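You operate a simulated robot arm through the tools that you are given. There is no shell and no other tool.

You are at the controls of a simulated robot arm. One attempt, no reset.

JOB
Swing out the upper arms and lay the teal chest's coil across them.
Fine: shut the chest's lid again.

Only the result counts: the job must be done as asked and must still hold three seconds after the hand-in. Knocking over, shifting, dropping, spilling or breaking anything else fails it. A push-on lid holds only when it is set on centred and level and pressed home; a screw cap is set on level and turned clockwise until tight.

ROBOT AND FRAMES
A 7-joint arm with a fingered hand on a trunk, on a base that drives. Base frame: it is fixed to the floor where the robot stands at the start and does not move with it; the origin is under the middle of the robot, x ahead of it, y to its left, z up. Units: m, degrees, N and s.
With the tool pointing down near the work surface it reaches from about 0.3 to 0.66 m from the robot's upright axis, wherever it stands. Its first joint turns from -115.0 to 115.0 degrees. Places, roughly: lower blue arm [2.3, -2.5, 0.9]; lower grey arm [2.2, -2.3, 0.9]; short coil [2.25, -2.5, 0.5]; teal chest lid [1.9, -1.5, 1]; upper blue arm [2.4, -2.6, 1.2]; upper grey arm [2.3, -2.2, 1.2]; upper pair of arms [2.2, -2.4, 1.3]. Payload 5 kg.
The TCP is the grasp point between the finger pads, 0.032 m short of the fingertips. In the tool frame z runs along the fingers and y along their closing line. The gripper opens to 0.16 m. The gripper's body begins 0.089 m behind the TCP. The gripper is a hand of 4 fingers: y runs from the thumb to the fingers, the wrist lies at [0, 0, -0.267] in the tool frame.
Orientation is told as [roll, pitch, yaw] about the base's x, y, z axes, in that order, counted from this pose: with the fingers straight down and closing along the base's y, the tool's x points along the base's -x, its y along +y and its z along -z.

CONTROLS
- The arm moves only by the tool jog_arm. Its argument "steps" is text: rows parted by semicolons, each of 6 numbers parted by spaces: the shift along the tool's x, y, z in m, then the turn, a rotation vector about the tool's x, y, z in degrees. In form: dx dy dz rx ry rz; .... A call has 1 to 20 rows; each row shifts and turns the commanded pose from where the row before left it, along the tool's axes as they then stand. Each row takes 0.2 s and may step no farther than 0.05 m and 8.6 degrees from the row before; otherwise, the whole call is refused. Where a pose cannot be reached the arm comes as near as it can. A force on the tool above 60 N (or 10 N above the force at the start of the call, whichever is more), or a blocked arm, ends the call early, and 0.2 s more pass. In this call time passes only in rows, and 0.2 s behind the last. It gives the time, the measured TCP pose, the force on the tool (base axes), the opening and the grip force at its end, in the units of the frame above (readings bear some noise), with the torque about the TCP (base axes, N m) and any sound that the robot's microphone picked up.
- Cameras (640 x 400 px; columns grow to the right, rows downward): "scene" is now at [0.028, 0.1285, 1.605]; the picture's right is [-0.25, -0.97, 0.00], its down [-0.52, 0.13, -0.85] and it looks along [0.82, -0.21, -0.53] (base axes); focal length 281 px, centre (320, 200). "wrist" rides on the gripper at [0.08, -0.004, -0.114] in the tool frame; the picture's right is [0.05, 1.00, 0.00], its down [-0.82, 0.04, -0.58] and it looks along [-0.58, 0.03, 0.82] (tool axes); focal length 265 px, centre (320, 200). There is no depth. A picture from a camera that has moved, and an enlarged one, comes with that camera's place and axes in the base frame and with its lens. The place of the scene camera against the robot may be out by one fixed shift of up to 0.012 m in any direction.
- grab_frame(camera): a new picture of that camera. No time passes.
- lift_body(by): slides the trunk up (or, below 0, down) by that many m; the arm and the scene camera ride with it, the base frame stays. It gives what a move gives, with no picture.
- roll_base(legs): drives the robot by 1 to 6 legs, each [ahead, turn to the left] in m and degrees, along the robot's own axes; the way and the turn of a leg run together, so that a leg with both is an arc; at most 1.5 m and 180 degrees a leg. The arm and the cameras ride along, it lands a little off, and it stops where it bumps. It gives what a move gives.
- curl_fingers(finger1, finger2, finger3, thumb_bend): sets how far each is bent, from 0 (flat) to 1 (curled in); at 0.3 the hand is open as for a grip, at 0.7 the pads meet at the TCP. One left out holds its place. A second passes; each finger stops where it meets its share of the squeeze, and holds until it gets a number again. It is the only way to open and close the hand. It gives what a move gives, with no picture; readings hold the bend of each and the force on the fingers (four entries, about 0 where the hand has none), thumb and palm.
- turn_head(pan, tilt): turns the head with the scene camera to pan (to the left, within 155 degrees either way) and tilt (down, from -29 to 69), counted from straight ahead of the robot. It gives what a move gives.
- inspect(camera, box): a new picture of the part [left, top, right, bottom] of that camera's present view, enlarged. No time passes.
- finish_job(): hands the job in; it is judged then, once.

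Places have to be worked out from the pictures, the camera data and where the tool is seen. Open the gripper and draw the arm clear of the work before you hand the job in, unless the task says otherwise.

The tools are called after "Emit:" as a command line: name --argument value ..., lists and objects as JSON in quotes. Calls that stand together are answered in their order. jog_arm: Moves the arm, as the interface text tells. Its arguments: {"type":"object","properties":{"steps":{"type":"string"}},"required":["steps"]} The other tools are called the same way: lift_body (by) slides the trunk up or down; curl_fingers (finger1, finger2, finger3, thumb_bend) moves the fingers one by one; roll_base (legs) drives the base; turn_head (pan, tilt) turns the head that bears the scene camera; grab_frame (camera) takes a picture; inspect (camera, box) takes an enlarged picture of a part of a camera's view; finish_job () hands the job in.

At the start:

```text
time: 0.0
position: [0.6212, -0.1061, 1.1698]
tcp_rot: [0.0, 0.0, 0.0]
wrist_force: [0.0, -0.4, 0.2]
torque: [0.0, -0.05, 0.02]
opening: 0.1598
gripper_force: 0.1
shape: jaw
bend: [0.3, 0.3, 0.3, 0.3]
finger forces: [0.0, 0.0, 0.0, 0.1, 0.0, 0.0]
trunk travel left (down, up): [-0.7, 0.29]
robot x, y, heading: [0.0004, 0.0002, -0.0]
head pan, tilt: [-14.4, 32.3]
```

scene: 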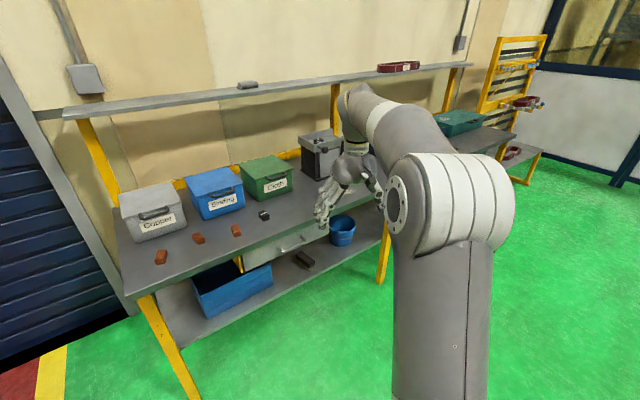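
wrist: 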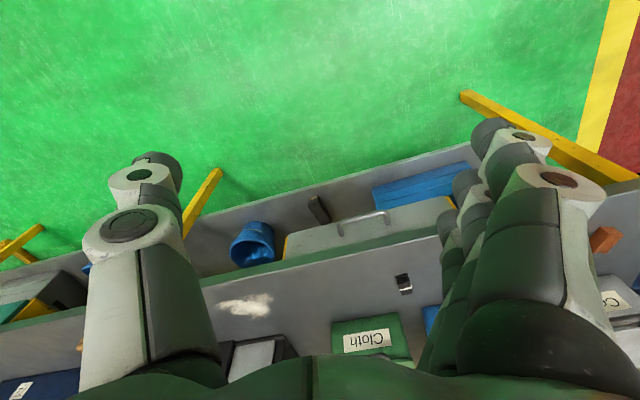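

The teal chest stands at the far right end of the bench, and the rack with the swing arms is beyond it. I turn the head toward them to get a better view before I drive.

Emit:
turn_head --pan -42 --tilt 15

Emit:
grab_frame --camera "scene"

```text
time: 0.9
position: [0.6203, -0.107, 1.1698]
tcp_rot: [0.0, -0.1, 0.0]
wrist_force: [-0.4, -0.1, -0.2]
torque: [0.02, -0.02, 0.0]
opening: 0.1596
gripper_force: 0.0
shape: jaw
bend: [0.3, 0.3, 0.3, 0.3]
finger forces: [0.1, 0.0, 0.0, 0.1, 0.0, 0.0]
trunk travel left (down, up): [-0.7, 0.29]
robot x, y, heading: [-0.0007, 0.0003, 0.1]
head pan, tilt: [-42.0, 15.0]
```

```text
taken
camera scene: at [0.0108, 0.0882, 1.6327], right [-0.67, -0.74, 0.0], down [-0.19, 0.17, -0.97], along [0.72, -0.65, -0.26], focal length 281 px, centre (320, 200)
```

scene: 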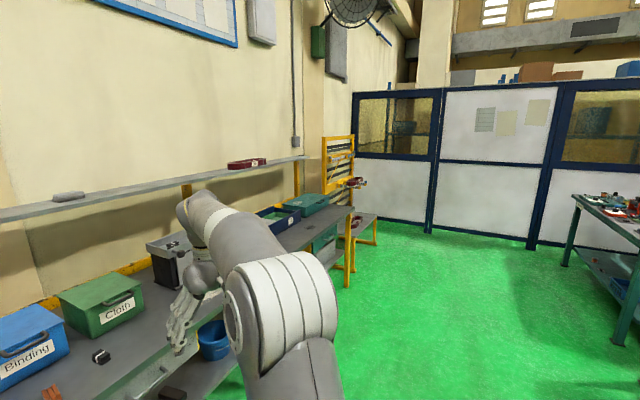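

Emit:
inspect --camera "scene" --box '[220, 120, 400, 280]'

```text
2.50 times, centred on (310, 200) of scene
camera zoom: at [0.0108, 0.0882, 1.6327], right [-0.67, -0.74, 0.0], down [-0.19, 0.17, -0.97], along [0.72, -0.65, -0.26], focal length 702 px, centre (345, 200)
```

zoom: 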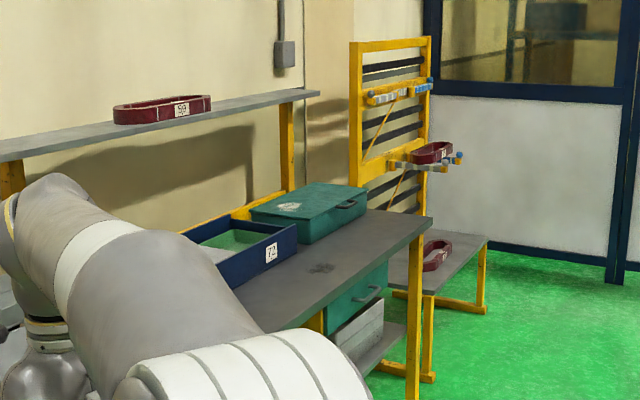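

The bench runs along about [0.377, -0.926] and its front edge lies about 0.90 m from the origin along [0.926, 0.377]. I drive parallel to the bench until I'm opposite the teal chest, then turn to face it.

Emit:
roll_base --legs '[[0, -67.8], [1.05, 0], [1.05, 0], [0, 90]]'

Emit:
turn_head --pan -15 --tilt 25

Emit:
grab_frame --camera "scene"

```text
time: 18.1
position: [1.3901, -1.8019, 1.169]
tcp_rot: [0.0, 0.0, 22.6]
wrist_force: [0.0, -0.2, -0.1]
torque: [0.01, -0.03, -0.01]
opening: 0.1601
gripper_force: 0.1
shape: jaw
bend: [0.3, 0.3, 0.3, 0.3]
finger forces: [0.0, 0.1, 0.0, 0.0, 0.0, 0.1]
trunk travel left (down, up): [-0.7, 0.29]
robot x, y, heading: [0.7751, -1.9424, 22.6]
head pan, tilt: [-42.0, 15.0]
```

```text
time: 19.1
position: [1.3913, -1.8025, 1.1696]
tcp_rot: [0.0, 0.0, 22.6]
wrist_force: [0.0, -0.3, -0.1]
torque: [0.01, 0.01, -0.01]
opening: 0.1598
gripper_force: 0.1
shape: jaw
bend: [0.3, 0.3, 0.3, 0.3]
finger forces: [0.1, 0.0, 0.0, 0.0, 0.1, 0.0]
trunk travel left (down, up): [-0.7, 0.29]
robot x, y, heading: [0.776, -1.9436, 22.6]
head pan, tilt: [-15.0, 25.0]
```

```text
taken
camera scene: at [0.7545, -1.8147, 1.6166], right [0.13, -0.99, 0.0], down [-0.42, -0.06, -0.91], along [0.9, 0.12, -0.42], focal length 281 px, centre (320, 200)
```

scene: 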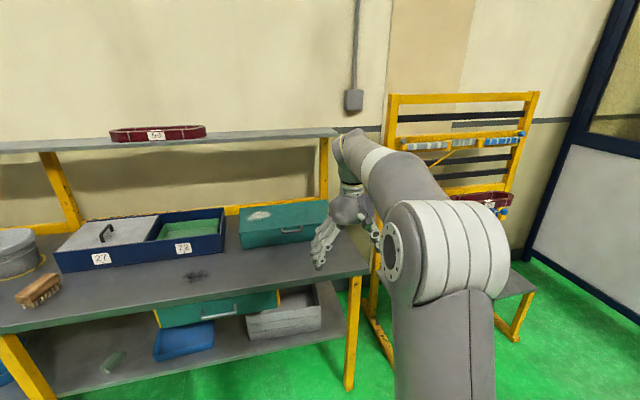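

The robot now faces the bench and both the chest and the rack are in view. I zoom in on each.

Emit:
inspect --camera "scene" --box '[210, 170, 370, 270]'

Emit:
inspect --camera "scene" --box '[375, 80, 555, 230]'

```text
4.00 times, centred on (290, 220) of scene
camera zoom: at [0.7545, -1.8147, 1.6166], right [0.13, -0.99, 0.0], down [-0.42, -0.06, -0.91], along [0.9, 0.12, -0.42], focal length 1123 px, centre (440, 120)
```

zoom: 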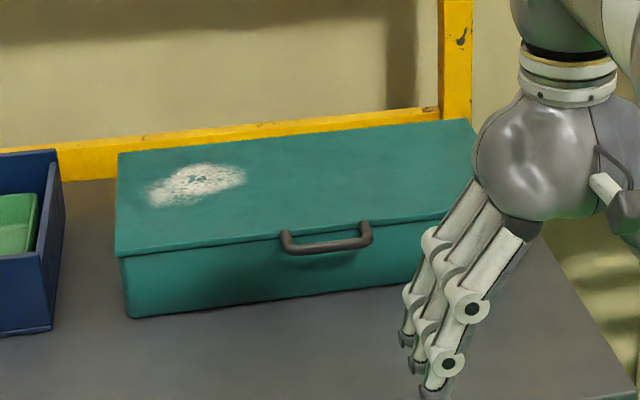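

```text
2.67 times, centred on (465, 155) of scene
camera zoom: at [0.7545, -1.8147, 1.6166], right [0.13, -0.99, 0.0], down [-0.42, -0.06, -0.91], along [0.9, 0.12, -0.42], focal length 748 px, centre (-67, 320)
```

zoom: 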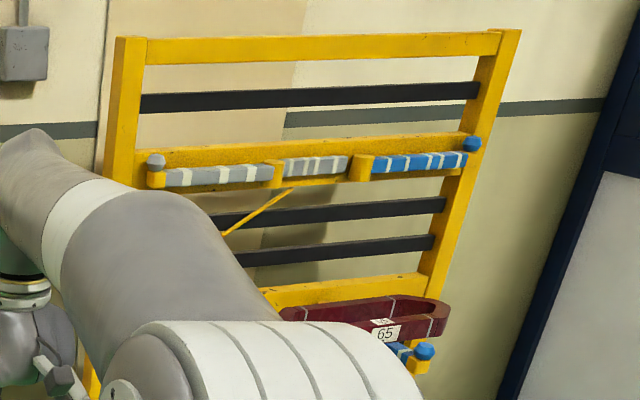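

The upper pair lies folded flat along the rack's crossbar, with a grey knob at the left end and a blue knob at the right. I drive further along to see the rack without the arm in the way.

Emit:
roll_base --legs '[[0, -90], [1.2, 0], [0, 90]]'

Emit:
turn_head --pan 10 --tilt 20

Emit:
grab_frame --camera "scene"

```text
time: 32.8
position: [1.8517, -2.918, 1.1691]
tcp_rot: [0.0, -0.1, 22.2]
wrist_force: [0.2, 0.3, 0.9]
torque: [-0.01, -0.02, 0.0]
opening: 0.1599
gripper_force: 0.1
shape: jaw
bend: [0.3, 0.3, 0.3, 0.3]
finger forces: [0.1, 0.0, 0.0, 0.1, 0.1, 0.0]
trunk travel left (down, up): [-0.7, 0.29]
robot x, y, heading: [1.2375, -3.051, 22.0]
head pan, tilt: [-15.0, 25.0]
```

```text
time: 33.7
position: [1.8521, -2.9196, 1.1689]
tcp_rot: [-0.1, -0.1, 22.2]
wrist_force: [-0.2, -0.4, -0.3]
torque: [-0.01, -0.02, -0.01]
opening: 0.1599
gripper_force: 0.1
shape: jaw
bend: [0.3, 0.3, 0.3, 0.3]
finger forces: [0.0, 0.0, 0.0, 0.0, 0.0, 0.1]
trunk travel left (down, up): [-0.7, 0.29]
robot x, y, heading: [1.2398, -3.0521, 22.1]
head pan, tilt: [10.0, 20.0]
```

```text
taken
camera scene: at [1.2029, -2.8869, 1.6246], right [0.53, -0.85, 0.0], down [-0.29, -0.18, -0.94], along [0.8, 0.5, -0.34], focal length 281 px, centre (320, 200)
```

scene: 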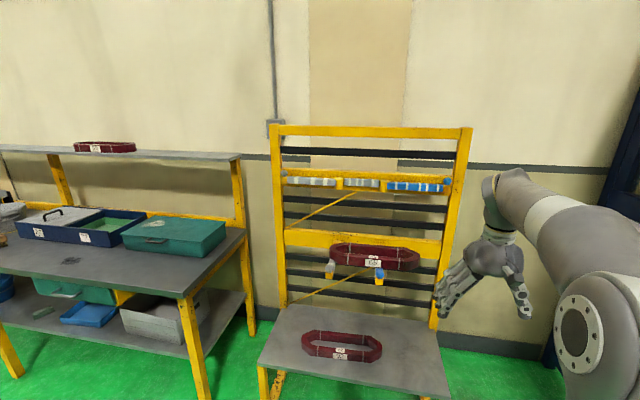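

Good unobstructed view. I zoom in on the upper arms, the lower pair and the chest.

Emit:
inspect --camera "scene" --box '[270, 150, 470, 230]'

Emit:
inspect --camera "scene" --box '[280, 220, 440, 310]'

Emit:
inspect --camera "scene" --box '[100, 190, 260, 290]'

```text
3.20 times, centred on (370, 190) of scene
camera zoom: at [1.2029, -2.8869, 1.6246], right [0.53, -0.85, 0.0], down [-0.29, -0.18, -0.94], along [0.8, 0.5, -0.34], focal length 898 px, centre (160, 232)
```

zoom: 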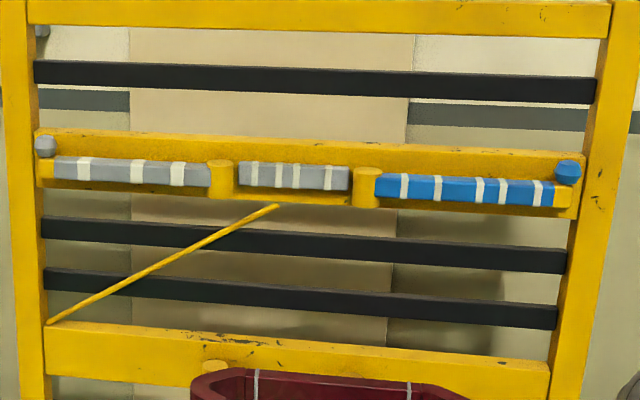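

```text
4.00 times, centred on (360, 265) of scene
camera zoom: at [1.2029, -2.8869, 1.6246], right [0.53, -0.85, 0.0], down [-0.29, -0.18, -0.94], along [0.8, 0.5, -0.34], focal length 1123 px, centre (160, -60)
```

zoom: 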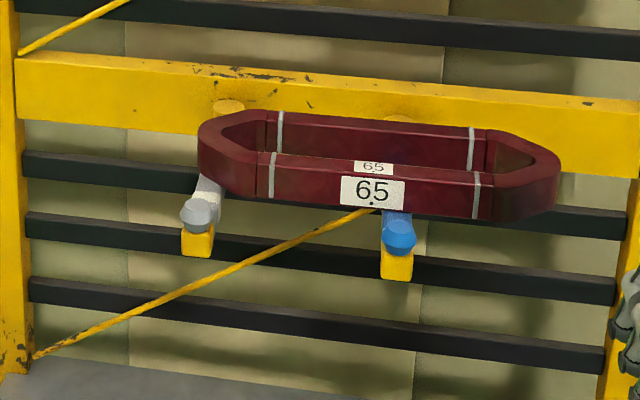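

```text
4.00 times, centred on (180, 240) of scene
camera zoom: at [1.2029, -2.8869, 1.6246], right [0.53, -0.85, 0.0], down [-0.29, -0.18, -0.94], along [0.8, 0.5, -0.34], focal length 1123 px, centre (880, 40)
```

zoom: 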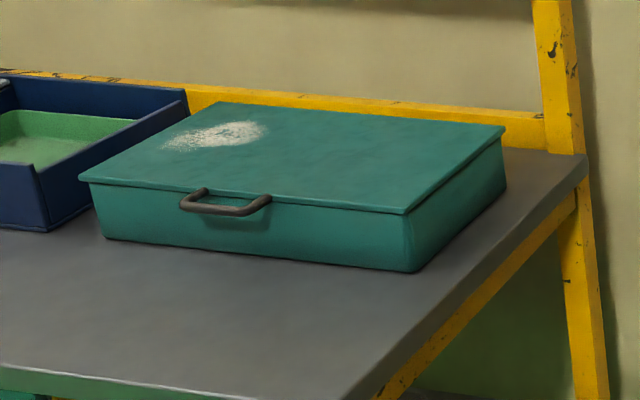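

Triangulating the two views puts the grey hinge post near [2.316, -2.294, 1.27], the blue one near [2.396, -2.485, 1.27], and the knobs near [2.219, -2.047, 1.287] and [2.482, -2.734, 1.287]. I zoom in tightly to see how the folded arms sit against the crossbar.

Emit:
inspect --camera "scene" --box '[272, 165, 352, 215]'

Emit:
inspect --camera "scene" --box '[380, 165, 460, 215]'

```text
8.00 times, centred on (312, 190) of scene
camera zoom: at [1.2029, -2.8869, 1.6246], right [0.53, -0.85, 0.0], down [-0.29, -0.18, -0.94], along [0.8, 0.5, -0.34], focal length 2245 px, centre (384, 280)
```

zoom: 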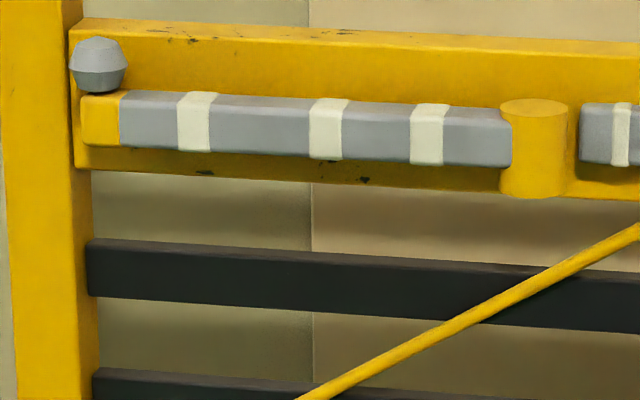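

```text
8.00 times, centred on (420, 190) of scene
camera zoom: at [1.2029, -2.8869, 1.6246], right [0.53, -0.85, 0.0], down [-0.29, -0.18, -0.94], along [0.8, 0.5, -0.34], focal length 2245 px, centre (-480, 280)
```

zoom: 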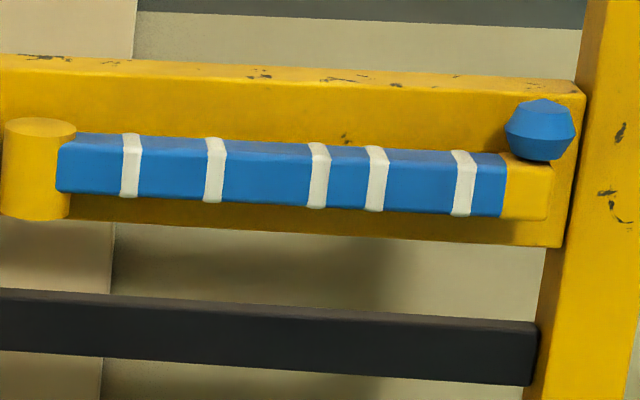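

The coil arms are about 3 cm square, with a knob on top of each tip, and they lie close against the crossbar. I plan to pinch each arm top and bottom from the front and pull it out, so I first turn the hand to point forward while I'm in open space.

Emit:
jog_arm --steps "0 0 0 0 -8.2 0;0 0 0 0 -8.2 0;0 0 0 0 -8.2 0;0 0 0 0 -8.2 0;0 0 0 0 -8.2 0;0 0 0 0 -8.2 0;0 0 0 0 -8.2 0;0 0 0 0 -8.2 0;0 0 0 0 -8.2 0;0 0 0 0 -8.2 0;0 0 0 0 -8 0"

Emit:
grab_frame --camera "scene"

Emit:
grab_frame --camera "wrist"

```text
time: 36.1
position: [1.8596, -2.9453, 1.1726]
tcp_rot: [-27.9, -83.4, 44.5]
wrist_force: [0.6, -0.6, 0.5]
torque: [-0.01, 0.04, 0.05]
opening: 0.1602
gripper_force: 0.1
shape: jaw
bend: [0.3, 0.3, 0.3, 0.3]
finger forces: [0.1, 0.0, 0.0, 0.0, 0.0, 0.1]
out of reach, approached as far as the arm can: row 7, 8, 9
trunk travel left (down, up): [-0.7, 0.29]
robot x, y, heading: [1.2388, -3.0511, 22.1]
head pan, tilt: [10.0, 20.0]
```

```text
taken
camera scene: at [1.2033, -2.8885, 1.6248], right [0.53, -0.85, 0.0], down [-0.29, -0.18, -0.94], along [0.8, 0.5, -0.34], focal length 281 px, centre (320, 200)
```

scene: 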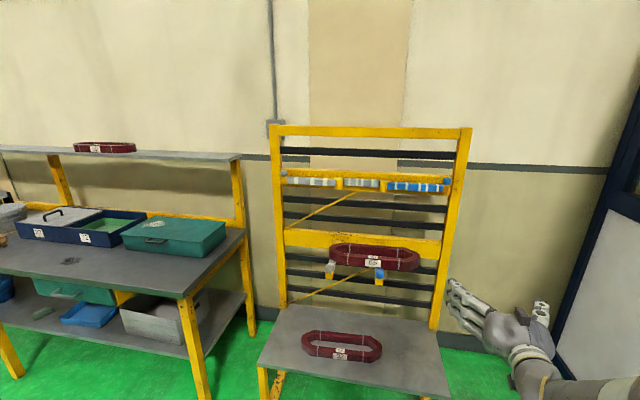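

```text
taken
camera wrist: at [1.7459, -2.9894, 1.105], right [-0.29, 0.95, -0.11], down [-0.49, -0.06, 0.87], along [0.82, 0.31, 0.49], focal length 265 px, centre (320, 200)
```

wrist: 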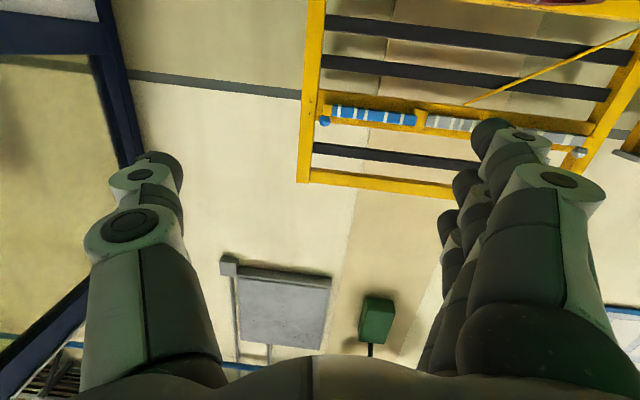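

The hand now points forward, though some rows fell short of reach. I move it forward and up into easier reach, then roll it so the closing line is vertical.

Emit:
jog_arm --steps "-0.02 0 0.03 0 0 0;-0.02 0 0.03 0 0 0;-0.02 0 0.03 0 0 0;-0.02 0 0.03 0 0 0;0 0 0 0 0 8.2;0 0 0 0 0 8.2;0 0 0 0 0 8.2;0 0 0 0 0 8.2;0 0 0 0 0 8.2;0 0 0 0 0 8.2;0 0 0 0 0 8.2;0 0 0 0 0 8.2;0 0 0 0 0 8.2;0 0 0 0 0 8.2;0 0 0 0 0 8"

Emit:
grab_frame --camera "scene"

Emit:
grab_frame --camera "wrist"

```text
time: 39.3
position: [1.9806, -2.9027, 1.2404]
tcp_rot: [84.1, -3.1, -73.1]
wrist_force: [-0.1, -0.4, -0.3]
torque: [0.02, 0.01, -0.01]
opening: 0.1602
gripper_force: 0.1
shape: jaw
bend: [0.3, 0.3, 0.3, 0.3]
finger forces: [0.0, 0.0, 0.1, 0.0, 0.1, 0.1]
trunk travel left (down, up): [-0.7, 0.29]
robot x, y, heading: [1.2354, -3.052, 22.0]
head pan, tilt: [10.0, 20.0]
```

```text
taken
camera scene: at [1.2028, -2.8868, 1.6246], right [0.53, -0.85, 0.0], down [-0.29, -0.18, -0.94], along [0.8, 0.5, -0.34], focal length 281 px, centre (320, 200)
```

scene: 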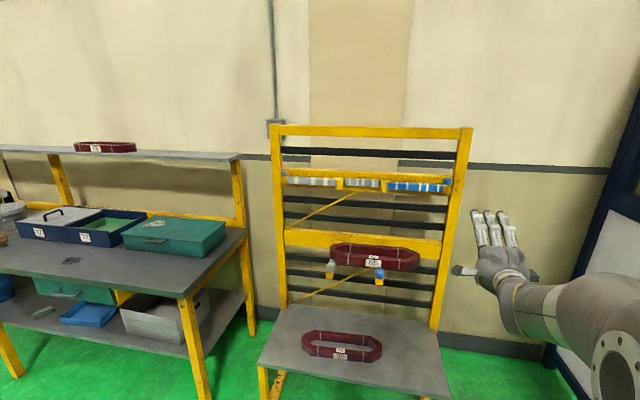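

```text
taken
camera wrist: at [1.8486, -2.8602, 1.2443], right [0.07, 0.13, 0.99], down [-0.31, -0.94, 0.14], along [0.95, -0.32, -0.02], focal length 265 px, centre (320, 200)
```

wrist: 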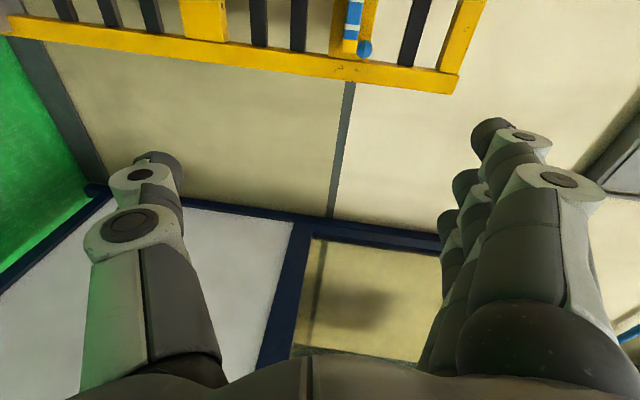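

The palm faces forward with the thumb below and the fingers above, about 6° off level. I correct the tilt, then drive to stand in front of the rack.

Emit:
jog_arm --steps "0 0 0 -3 2.6 1.4;0 0 0 -3 2.6 1.4"

Emit:
roll_base --legs '[[0, 26.6], [0.425, 0], [0, -26.6]]'

Emit:
grab_frame --camera "scene"

Emit:
grab_frame --camera "wrist"

```text
time: 39.9
position: [1.981, -2.9036, 1.2407]
tcp_rot: [90.0, 0.0, -68.0]
wrist_force: [0.1, -0.2, 0.1]
torque: [-0.04, 0.04, -0.02]
opening: 0.16
gripper_force: 0.1
shape: jaw
bend: [0.3, 0.3, 0.3, 0.3]
finger forces: [0.1, 0.0, 0.1, 0.0, 0.0, 0.0]
trunk travel left (down, up): [-0.7, 0.29]
robot x, y, heading: [1.2348, -3.0545, 22.2]
head pan, tilt: [10.0, 20.0]
```

```text
time: 45.2
position: [2.2653, -2.5804, 1.2401]
tcp_rot: [90.0, -0.1, -68.1]
wrist_force: [0.4, 0.8, 0.2]
torque: [0.02, 0.01, 0.01]
opening: 0.1602
gripper_force: 0.1
shape: jaw
bend: [0.3, 0.3, 0.3, 0.3]
finger forces: [0.1, 0.0, 0.0, 0.0, 0.0, 0.0]
trunk travel left (down, up): [-0.7, 0.29]
robot x, y, heading: [1.5206, -2.7289, 22.1]
head pan, tilt: [10.0, 20.0]
```

```text
taken
camera scene: at [1.4872, -2.5631, 1.6246], right [0.53, -0.85, 0.0], down [-0.29, -0.18, -0.94], along [0.8, 0.5, -0.34], focal length 281 px, centre (320, 200)
```

scene: 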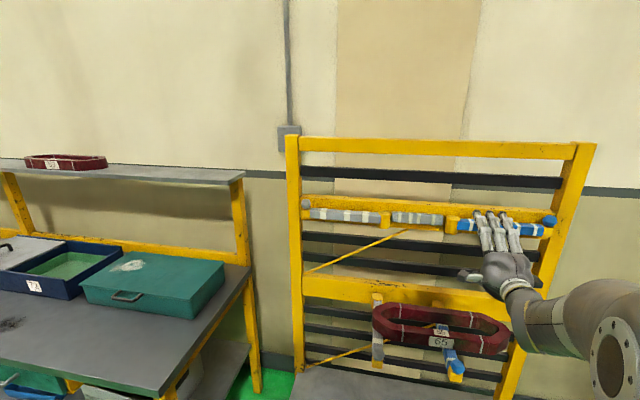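

```text
taken
camera wrist: at [2.1297, -2.5492, 1.2365], right [-0.02, 0.05, 1.0], down [-0.23, -0.97, 0.04], along [0.97, -0.23, 0.03], focal length 265 px, centre (320, 200)
```

wrist: 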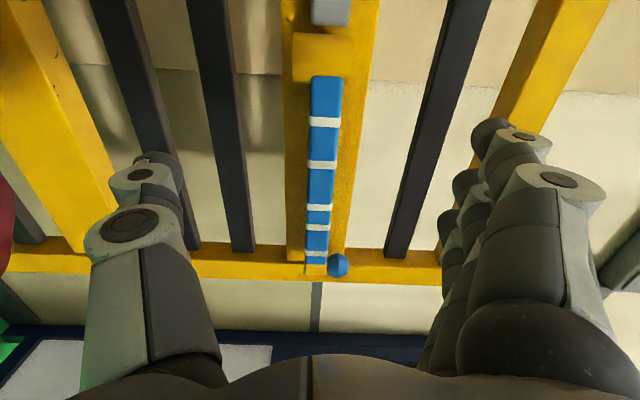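

The wrist camera shows the blue arm between thumb and fingers, centred near z≈1.245. I slide right to the outer middle of the blue arm, staying in front of it.

Emit:
jog_arm --steps "-0.043 0 0 0 0 0;-0.043 0.005 0 0 0 0;-0.043 0 0 0 0 0"

Emit:
grab_frame --camera "wrist"

Emit:
turn_head --pan -5 --tilt 25

Emit:
grab_frame --camera "scene"

```text
time: 46.0
position: [2.3136, -2.7016, 1.2445]
tcp_rot: [89.8, 0.1, -68.0]
wrist_force: [-0.6, 0.1, -0.5]
torque: [0.02, -0.02, 0.03]
opening: 0.1597
gripper_force: 0.1
shape: jaw
bend: [0.3, 0.3, 0.3, 0.3]
finger forces: [0.1, 0.0, 0.0, 0.1, 0.0, 0.0]
trunk travel left (down, up): [-0.7, 0.29]
robot x, y, heading: [1.5187, -2.722, 21.9]
head pan, tilt: [10.0, 20.0]
```

```text
taken
camera wrist: at [2.1783, -2.6703, 1.2412], right [-0.02, 0.05, 1.0], down [-0.23, -0.97, 0.04], along [0.97, -0.23, 0.03], focal length 265 px, centre (320, 200)
```

wrist: 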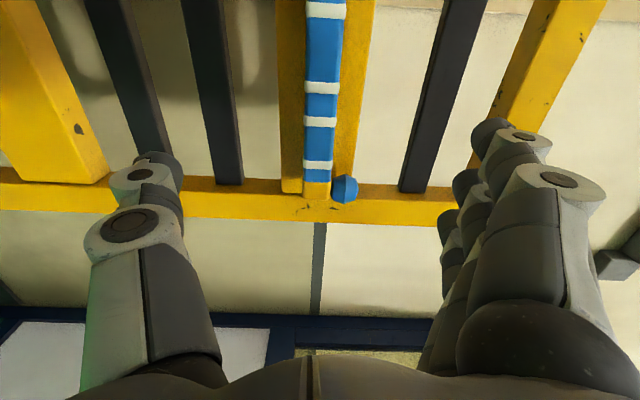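

```text
time: 46.8
position: [2.3125, -2.7007, 1.2451]
tcp_rot: [90.0, -0.1, -68.2]
wrist_force: [-0.6, -0.7, 0.4]
torque: [-0.04, 0.01, 0.0]
opening: 0.1601
gripper_force: 0.1
shape: jaw
bend: [0.3, 0.3, 0.3, 0.3]
finger forces: [0.1, 0.1, 0.1, 0.0, 0.0, 0.0]
trunk travel left (down, up): [-0.7, 0.29]
robot x, y, heading: [1.5236, -2.7306, 22.0]
head pan, tilt: [-5.0, 25.0]
```

```text
taken
camera scene: at [1.4963, -2.5852, 1.6166], right [0.29, -0.96, 0.0], down [-0.4, -0.12, -0.91], along [0.87, 0.27, -0.42], focal length 281 px, centre (320, 200)
```

scene: 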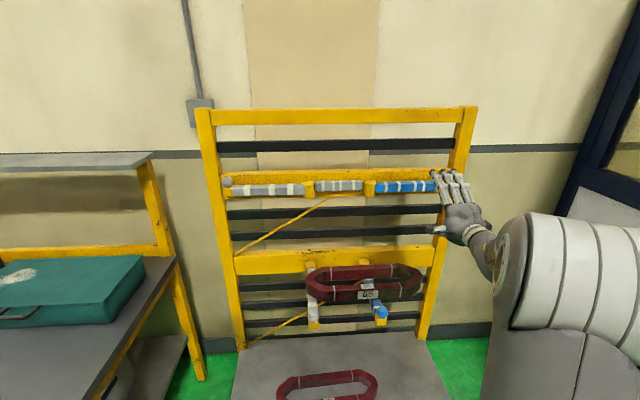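

From the two wrist views the blue knob is at about b=3.452, n=1.274, z=1.277, the arm centre at z≈1.247, and the bar face about 3 cm behind the arm centre. I advance 0.11 m and half close the fingers to check clearance.

Emit:
jog_arm --steps "0 0.001 0.03 0 0 0;0 0.001 0.03 0 0 0;0 0 0.03 0 0 0;0 0 0.02 0 0 0"

Emit:
curl_fingers --finger1 0.5 --finger2 0.5 --finger3 0.5 --thumb_bend 0.5

Emit:
grab_frame --camera "wrist"

Emit:
inspect --camera "scene" --box '[350, 130, 510, 230]'

```text
time: 47.8
position: [2.4153, -2.6596, 1.2483]
tcp_rot: [90.0, 0.0, -68.1]
wrist_force: [0.3, 1.1, -0.9]
torque: [-0.03, 0.01, 0.01]
opening: 0.1599
gripper_force: 0.1
shape: jaw
bend: [0.3, 0.3, 0.3, 0.3]
finger forces: [0.1, 0.0, 0.0, 0.1, 0.0, 0.0]
trunk travel left (down, up): [-0.7, 0.29]
robot x, y, heading: [1.5194, -2.7315, 22.2]
head pan, tilt: [-5.0, 25.0]
```

```text
time: 48.8
position: [2.4157, -2.6585, 1.2476]
tcp_rot: [90.0, -0.1, -68.1]
wrist_force: [0.2, 0.1, -0.1]
torque: [0.02, -0.02, -0.03]
opening: 0.092
gripper_force: 0.1
shape: fingers
bend: [0.5, 0.5, 0.5, 0.5]
finger forces: [0.0, 0.0, 0.0, 0.0, 0.0, 0.0]
trunk travel left (down, up): [-0.7, 0.29]
robot x, y, heading: [1.522, -2.7275, 22.3]
head pan, tilt: [-5.0, 25.0]
```

```text
taken
camera wrist: at [2.2797, -2.6276, 1.2439], right [-0.02, 0.05, 1.0], down [-0.23, -0.97, 0.04], along [0.97, -0.23, 0.03], focal length 265 px, centre (320, 200)
```

wrist: 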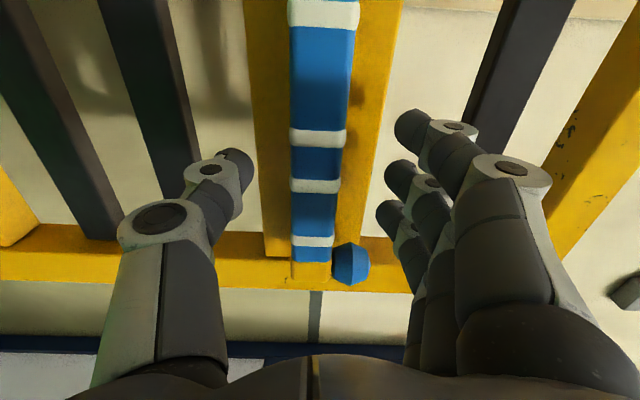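

```text
4.00 times, centred on (430, 180) of scene
camera zoom: at [1.4964, -2.5854, 1.6165], right [0.29, -0.96, 0.0], down [-0.4, -0.12, -0.91], along [0.87, 0.27, -0.42], focal length 1123 px, centre (-120, 280)
```

zoom: 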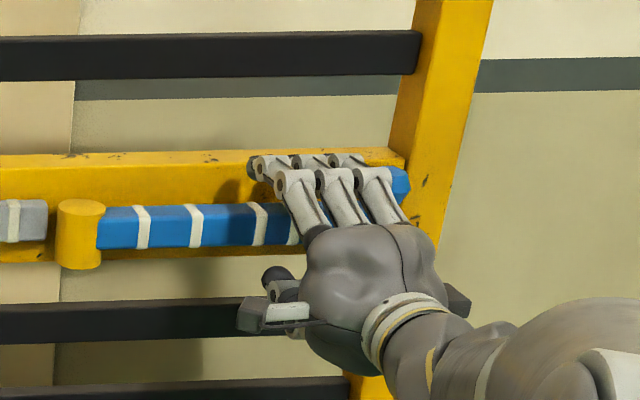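

The arm is centred between the half-closed fingers, and the knob is about 0.027 m ahead and clear of them. I advance 16 mm and close the grip on the arm.

Emit:
jog_arm --steps "0 0 0.008 0 0 0;0 0 0.008 0 0 0"

Emit:
curl_fingers --finger1 0.75 --finger2 0.75 --finger3 0.75 --thumb_bend 0.75

Emit:
grab_frame --camera "wrist"

Emit:
inspect --camera "scene" --box '[350, 130, 510, 230]'

```text
time: 49.4
position: [2.4309, -2.6529, 1.247]
tcp_rot: [89.9, -0.1, -68.2]
wrist_force: [1.2, 0.8, 0.6]
torque: [0.02, -0.01, -0.01]
opening: 0.0922
gripper_force: 0.0
shape: fingers
bend: [0.5, 0.5, 0.5, 0.5]
finger forces: [0.0, 0.0, 0.0, 0.0, 0.1, 0.0]
trunk travel left (down, up): [-0.7, 0.29]
robot x, y, heading: [1.521, -2.7275, 22.2]
head pan, tilt: [-5.0, 25.0]
```

```text
time: 50.4
position: [2.4293, -2.6533, 1.2478]
tcp_rot: [89.9, -0.1, -68.1]
wrist_force: [2.1, -0.3, 2.7]
torque: [-0.01, -0.02, -0.04]
opening: 0.041
gripper_force: 25.2
shape: fingers
bend: [0.67, 0.67, 0.67, 0.66]
finger forces: [8.5, 8.9, 9.2, 0.1, 24.5, 0.1]
trunk travel left (down, up): [-0.7, 0.29]
robot x, y, heading: [1.5201, -2.7311, 21.8]
head pan, tilt: [-5.0, 25.0]
```

```text
taken
camera wrist: at [2.2946, -2.6218, 1.2443], right [-0.02, 0.05, 1.0], down [-0.23, -0.97, 0.04], along [0.97, -0.23, 0.03], focal length 265 px, centre (320, 200)
```

wrist: 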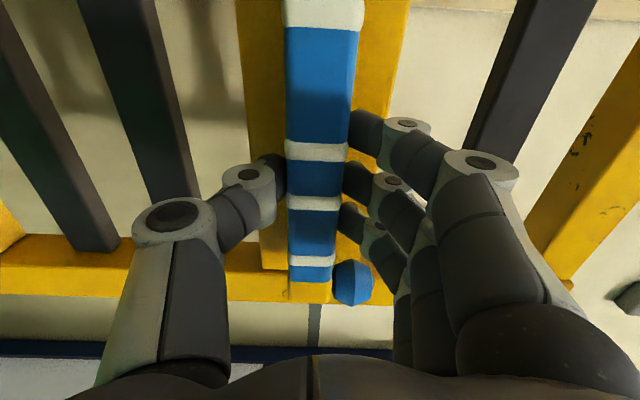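

```text
4.00 times, centred on (430, 180) of scene
camera zoom: at [1.4963, -2.5853, 1.6166], right [0.29, -0.96, 0.0], down [-0.4, -0.12, -0.91], along [0.87, 0.27, -0.42], focal length 1123 px, centre (-120, 280)
```

zoom: 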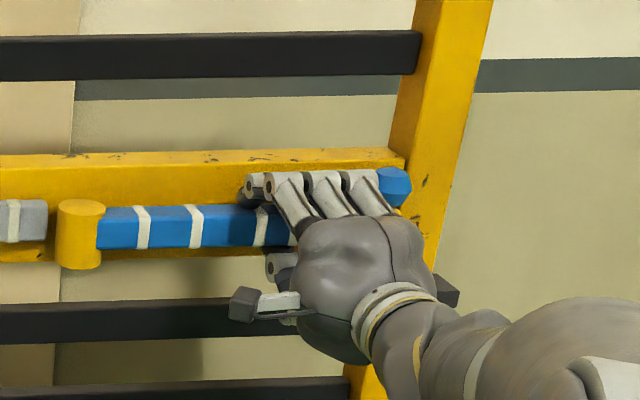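

The arm is held with about 25 N. I swing it out rigidly about its post, which is about 0.18 m to the left of the TCP, by 40° first.

Emit:
jog_arm --steps "0.0025 0 -0.0125 0 -4 0;0.0037 0 -0.0249 0 -8 0;0.0037 0 -0.0249 0 -8 0;0.0037 0 -0.0249 0 -8 0;0.0037 0 -0.0249 0 -8 0"

Emit:
grab_frame --camera "wrist"

Emit:
grab_frame --camera "scene"

```text
time: 51.6
position: [2.3185, -2.6453, 1.2482]
tcp_rot: [90.1, -0.3, -103.7]
wrist_force: [3.4, 12.8, 4.8]
torque: [0.0, -0.08, 0.11]
opening: 0.0414
gripper_force: 26.8
shape: fingers
bend: [0.67, 0.67, 0.68, 0.66]
finger forces: [8.6, 9.2, 10.6, 0.0, 24.1, 0.1]
trunk travel left (down, up): [-0.7, 0.29]
robot x, y, heading: [1.5225, -2.7291, 22.2]
head pan, tilt: [-5.0, 25.0]
```

```text
taken
camera wrist: at [2.2267, -2.5409, 1.2436], right [0.01, 0.06, 1.0], down [-0.76, -0.65, 0.05], along [0.65, -0.76, 0.03], focal length 265 px, centre (320, 200)
```

wrist: 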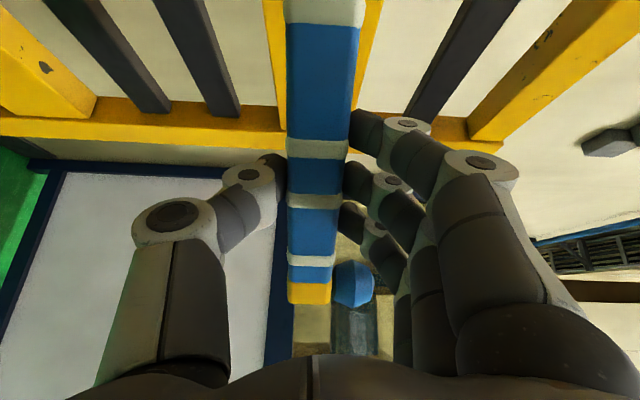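

```text
taken
camera scene: at [1.4963, -2.5827, 1.6163], right [0.3, -0.96, 0.0], down [-0.4, -0.13, -0.91], along [0.87, 0.27, -0.42], focal length 281 px, centre (320, 200)
```

scene: 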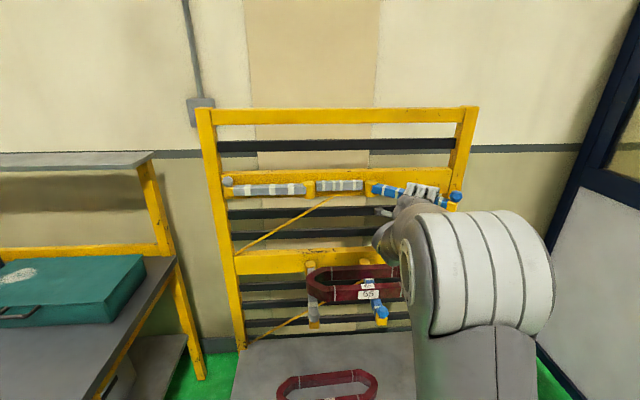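

The arm swung out 36° smoothly and the pivot works out at b≈3.192, n≈1.284. I continue swinging.

Emit:
jog_arm --steps "0.0037 0 -0.0249 0 -8 0;0.0037 0 -0.0249 0 -8 0;0.0037 0 -0.0249 0 -8 0"

Emit:
grab_frame --camera "wrist"

```text
time: 52.4
position: [2.2555, -2.6052, 1.2484]
tcp_rot: [90.4, -0.5, -127.5]
wrist_force: [28.4, 32.6, 11.0]
torque: [-0.25, -0.18, 0.81]
opening: 0.0413
gripper_force: 26.2
shape: fingers
bend: [0.66, 0.67, 0.68, 0.67]
finger forces: [10.0, 10.7, 11.2, 0.0, 20.6, 0.0]
trunk travel left (down, up): [-0.7, 0.29]
robot x, y, heading: [1.5219, -2.73, 22.4]
head pan, tilt: [-5.0, 25.0]
```

```text
taken
camera wrist: at [2.2154, -2.4714, 1.2418], right [0.03, 0.05, 1.0], down [-0.96, -0.29, 0.04], along [0.29, -0.95, 0.04], focal length 265 px, centre (320, 200)
```

wrist: 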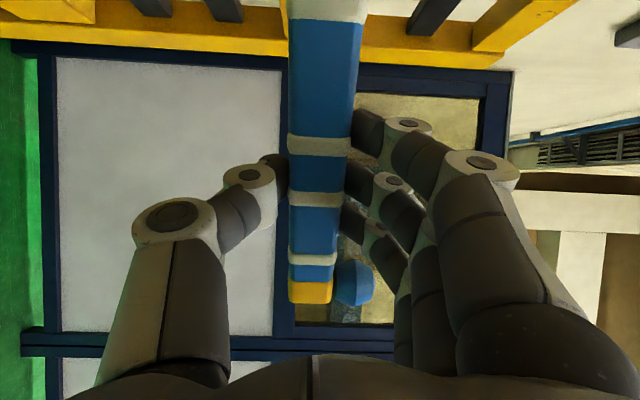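

The pull toward the post is building up (about 43 N radial), so the radius is slightly too large. I ease a few mm inward and continue with the last 30°.

Emit:
jog_arm --steps "0.004 0 0 0 0 0;0.0045 0 -0.0235 0 -7.6 0;0.0043 0 -0.0235 0 -7.6 0"

```text
time: 53.2
position: [2.2312, -2.5682, 1.248]
tcp_rot: [90.6, -0.2, -143.2]
wrist_force: [33.7, 25.8, 13.2]
torque: [-0.4, -0.19, 1.06]
opening: 0.0412
gripper_force: 26.9
shape: fingers
bend: [0.67, 0.67, 0.67, 0.67]
finger forces: [10.8, 10.9, 11.0, 0.1, 20.3, 0.1]
trunk travel left (down, up): [-0.7, 0.29]
robot x, y, heading: [1.5203, -2.7291, 22.0]
head pan, tilt: [-5.0, 25.0]
```

Rotation is now 75° and the radial pull is still about 42 N. I ease further toward the post and finish the last 15°.

Emit:
jog_arm --steps "0.004 0 0 0 0 0;0.003 0 0 0 0 0;0.004 0 -0.022 0 -7.5 0;0.004 0 -0.022 0 -7.3 0"

Emit:
grab_frame --camera "wrist"

Emit:
grab_frame --camera "scene"

```text
time: 54.2
position: [2.215, -2.526, 1.2473]
tcp_rot: [90.2, 0.0, -158.2]
wrist_force: [8.6, 4.9, 5.5]
torque: [-0.14, -0.09, 0.3]
opening: 0.0408
gripper_force: 27.0
shape: fingers
bend: [0.68, 0.67, 0.67, 0.67]
finger forces: [10.4, 9.9, 9.1, 0.1, 24.3, 0.0]
trunk travel left (down, up): [-0.7, 0.29]
robot x, y, heading: [1.523, -2.7316, 22.1]
head pan, tilt: [-5.0, 25.0]
```

```text
taken
camera wrist: at [2.2481, -2.3917, 1.2432], right [0.05, 0.02, 1.0], down [-0.97, 0.23, 0.04], along [-0.23, -0.97, 0.03], focal length 265 px, centre (320, 200)
```

wrist: 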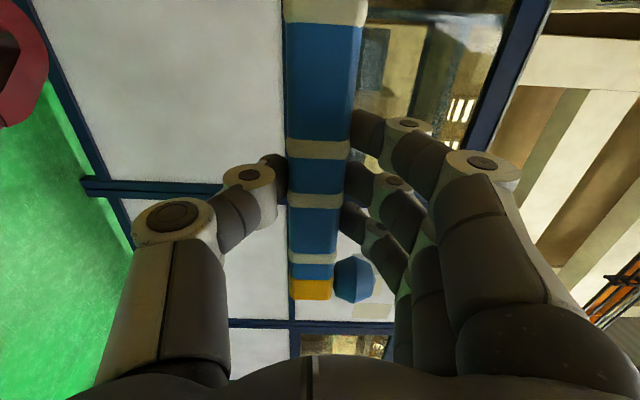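

```text
taken
camera scene: at [1.4964, -2.5843, 1.6165], right [0.29, -0.96, 0.0], down [-0.4, -0.12, -0.91], along [0.87, 0.27, -0.42], focal length 281 px, centre (320, 200)
```

scene: 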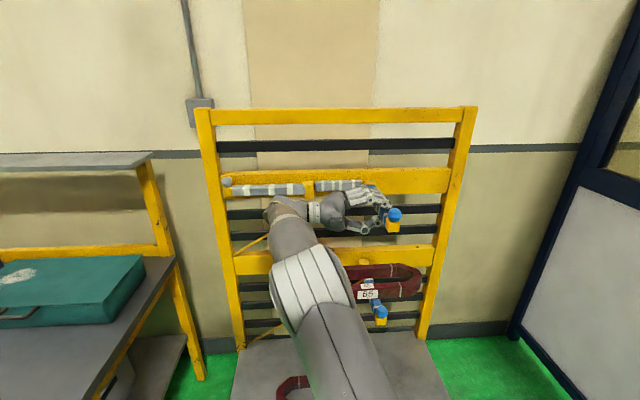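

The blue arm now points out from the rack. I zoom in to check it against the lower blue arm.

Emit:
inspect --camera "scene" --box '[300, 150, 460, 350]'

```text
2.00 times, centred on (380, 250) of scene
camera zoom: at [1.4964, -2.5843, 1.6165], right [0.29, -0.96, 0.0], down [-0.4, -0.12, -0.91], along [0.87, 0.27, -0.42], focal length 561 px, centre (200, 100)
```

zoom: 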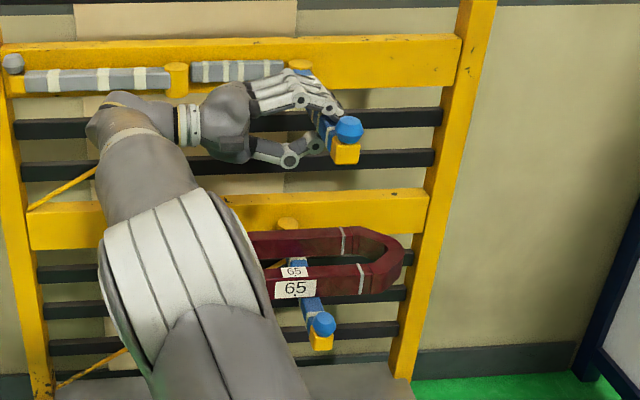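

The blue arm stands at about 91°, matching the lower one. I let go and back the hand off to the left, then toward the robot.

Emit:
curl_fingers --finger1 0.5 --finger2 0.5 --finger3 0.5 --thumb_bend 0.5

Emit:
jog_arm --steps "0 0 -0.02 0 0 0;0 0 -0.03 0 0 0;0 0 -0.03 0 0 0;0 0 -0.04 0 0 0"

Emit:
grab_frame --camera "wrist"

Emit:
inspect --camera "scene" --box '[200, 130, 460, 350]'

```text
time: 55.2
position: [2.2159, -2.5258, 1.2471]
tcp_rot: [90.1, 0.1, -158.0]
wrist_force: [-0.4, 0.0, -0.8]
torque: [0.0, -0.01, 0.0]
opening: 0.0907
gripper_force: 0.2
shape: fingers
bend: [0.5, 0.5, 0.5, 0.5]
finger forces: [0.0, 0.0, 0.0, 0.0, 0.0, 0.0]
trunk travel left (down, up): [-0.7, 0.29]
robot x, y, heading: [1.5193, -2.7254, 22.1]
head pan, tilt: [-5.0, 25.0]
```

```text
time: 56.2
position: [2.1726, -2.4153, 1.2472]
tcp_rot: [90.1, 0.0, -158.2]
wrist_force: [-0.5, -1.4, -0.5]
torque: [0.0, 0.03, 0.01]
opening: 0.0907
gripper_force: 0.1
shape: fingers
bend: [0.5, 0.5, 0.5, 0.5]
finger forces: [0.1, 0.1, 0.1, 0.0, 0.1, 0.0]
trunk travel left (down, up): [-0.7, 0.29]
robot x, y, heading: [1.5211, -2.7293, 22.3]
head pan, tilt: [-5.0, 25.0]
```

```text
taken
camera wrist: at [2.2039, -2.2804, 1.2421], right [0.05, 0.02, 1.0], down [-0.97, 0.23, 0.04], along [-0.23, -0.97, 0.03], focal length 265 px, centre (320, 200)
```

wrist: 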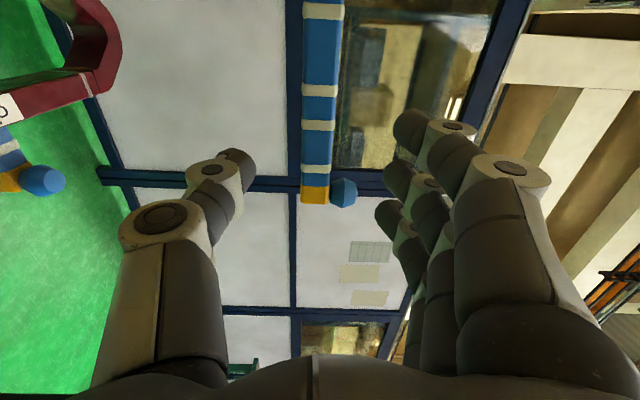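

```text
1.82 times, centred on (330, 240) of scene
camera zoom: at [1.4965, -2.5845, 1.6165], right [0.29, -0.96, 0.0], down [-0.4, -0.12, -0.91], along [0.87, 0.27, -0.42], focal length 510 px, centre (302, 127)
```

zoom: 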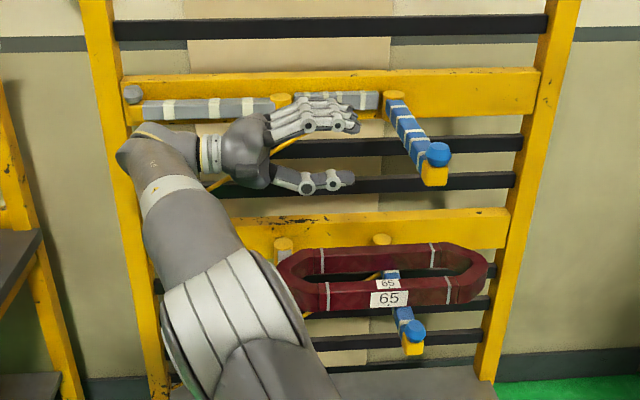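

The blue arm stays out by itself. Now I pull the hand back toward the robot and pivot it about the wrist so that it points at the folded grey arm.

Emit:
jog_arm --steps "-0.048 0 0 0 0 0;-0.048 0 0 0 0 0;-0.048 0 0 0 0 0;-0.048 0 0 0 0 0;-0.048 0 0 0 0 0;0.0381 0 -0.0027 0 8.2 0;0.0381 0 -0.0027 0 8.2 0;0.0381 0 -0.0027 0 8.2 0;0.0381 0 -0.0027 0 8.2 0;0.0381 0 -0.0027 0 8.2 0;0.0381 0 -0.0027 0 8.2 0;0.0381 0 -0.0027 0 8.2 0;0.0381 0 -0.0027 0 8.2 0;0.0381 0 -0.0027 0 8.2 0;0.0381 0 -0.0027 0 8.2 0;0.037 0 -0.0027 0 8 0"

Emit:
grab_frame --camera "wrist"

Emit:
grab_frame --camera "scene"

```text
time: 59.2
position: [2.2237, -2.213, 1.3041]
tcp_rot: [90.6, -0.7, -87.2]
wrist_force: [-47.1, -31.7, 2.8]
torque: [-2.21, 3.21, -0.83]
opening: 0.0998
gripper_force: 27.3
shape: fingers
bend: [0.5, 0.5, 0.5, 0.5]
finger forces: [0.0, 0.0, 0.1, 0.1, 55.5, 0.1]
out of reach, approached as far as the arm can: row 2, 3, 4, 5
trunk travel left (down, up): [-0.7, 0.29]
robot x, y, heading: [1.5206, -2.7288, 22.0]
head pan, tilt: [-5.0, 25.0]
stopped in row 14: the force on the tool passed its limit at 73 N (the readings are from after the stop); the commanded pose is now the measured one
```

```text
taken
camera wrist: at [2.1069, -2.14, 1.2976], right [-0.01, 0.06, 1.0], down [-0.54, -0.84, 0.05], along [0.84, -0.53, 0.04], focal length 265 px, centre (320, 200)
```

wrist: 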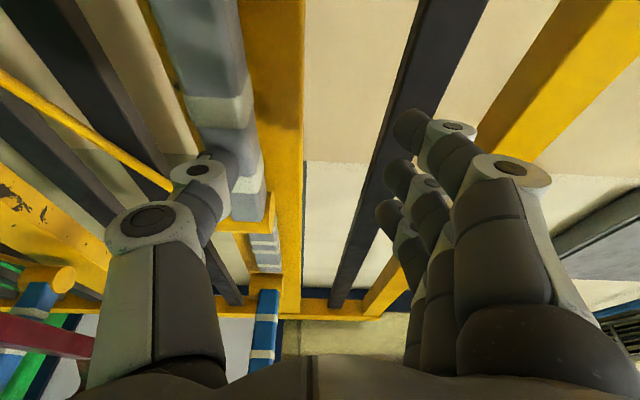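

```text
taken
camera scene: at [1.4856, -2.5906, 1.6169], right [0.29, -0.96, 0.0], down [-0.4, -0.12, -0.91], along [0.87, 0.27, -0.42], focal length 281 px, centre (320, 200)
```

scene: 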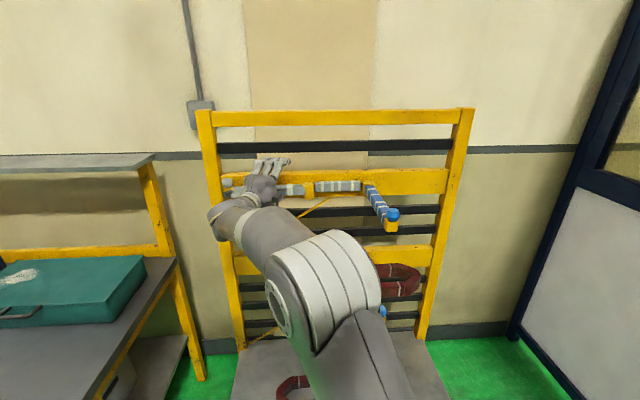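

The pull-back rows fell short of reach, so while pivoting the thumb pressed on the folded grey arm (73 N). I back straight off from the rack at once.

Emit:
jog_arm --steps "-0.007 0 -0.019 0 0 0;-0.010 0 -0.028 0 0 0;-0.010 0 -0.028 0 0 0"

Emit:
grab_frame --camera "scene"

Emit:
grab_frame --camera "wrist"

```text
time: 60.0
position: [2.1578, -2.2391, 1.2988]
tcp_rot: [90.2, -0.5, -86.9]
wrist_force: [-0.8, 1.0, -0.6]
torque: [-0.01, -0.01, 0.04]
opening: 0.0916
gripper_force: 0.1
shape: fingers
bend: [0.5, 0.5, 0.5, 0.5]
finger forces: [0.0, 0.0, 0.1, 0.0, 0.0, 0.0]
trunk travel left (down, up): [-0.7, 0.29]
robot x, y, heading: [1.522, -2.7272, 22.0]
head pan, tilt: [-5.0, 25.0]
```

```text
taken
camera scene: at [1.4946, -2.586, 1.6166], right [0.29, -0.96, 0.0], down [-0.4, -0.12, -0.91], along [0.87, 0.27, -0.42], focal length 281 px, centre (320, 200)
```

scene: 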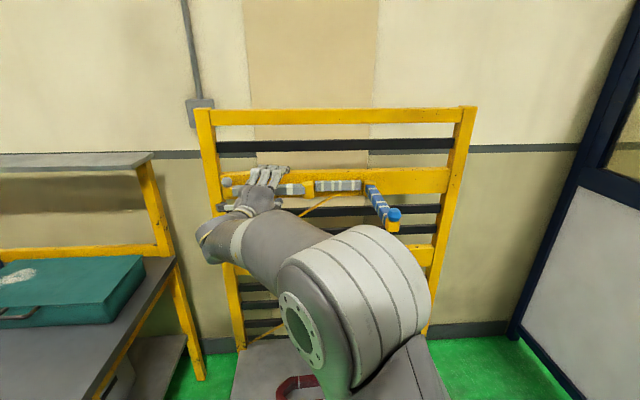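

```text
taken
camera wrist: at [2.0408, -2.1658, 1.2939], right [-0.01, 0.06, 1.0], down [-0.53, -0.85, 0.05], along [0.85, -0.53, 0.04], focal length 265 px, centre (320, 200)
```

wrist: 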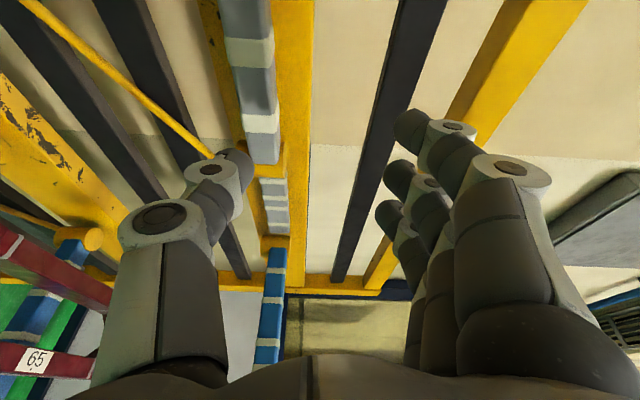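

Nothing shifted; the rack sits where it was in the picture. I level the hand with the grey arm: turn back to face the rack, drop 5 cm and move left.

Emit:
jog_arm --steps "0 -0.017 -0.01 0 6.4 0;0.03 -0.017 -0.01 0 6.4 0;0.03 -0.018 -0.005 0 6.2 0;0.02 0 0 0 0 0"

Emit:
grab_frame --camera "wrist"

Emit:
grab_frame --camera "scene"

```text
time: 61.0
position: [2.113, -2.1652, 1.2441]
tcp_rot: [90.0, -0.7, -67.8]
wrist_force: [0.7, 0.2, 0.7]
torque: [0.03, -0.02, 0.01]
opening: 0.0915
gripper_force: 0.0
shape: fingers
bend: [0.5, 0.5, 0.5, 0.5]
finger forces: [0.1, 0.0, 0.1, 0.1, 0.0, 0.0]
trunk travel left (down, up): [-0.7, 0.29]
robot x, y, heading: [1.5219, -2.7289, 21.8]
head pan, tilt: [-5.0, 25.0]
```

```text
taken
camera wrist: at [1.9786, -2.134, 1.2399], right [-0.02, 0.06, 1.0], down [-0.23, -0.97, 0.05], along [0.97, -0.23, 0.04], focal length 265 px, centre (320, 200)
```

wrist: 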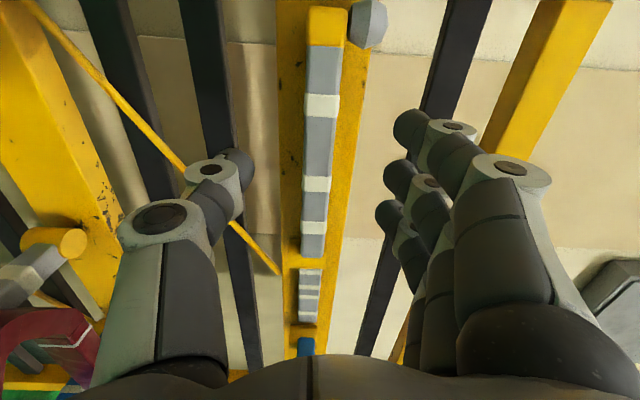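

```text
taken
camera scene: at [1.4951, -2.5848, 1.6164], right [0.29, -0.96, 0.0], down [-0.4, -0.12, -0.91], along [0.87, 0.27, -0.42], focal length 281 px, centre (320, 200)
```

scene: 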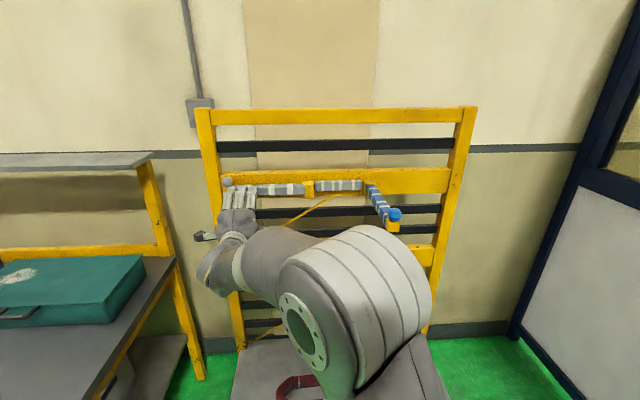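

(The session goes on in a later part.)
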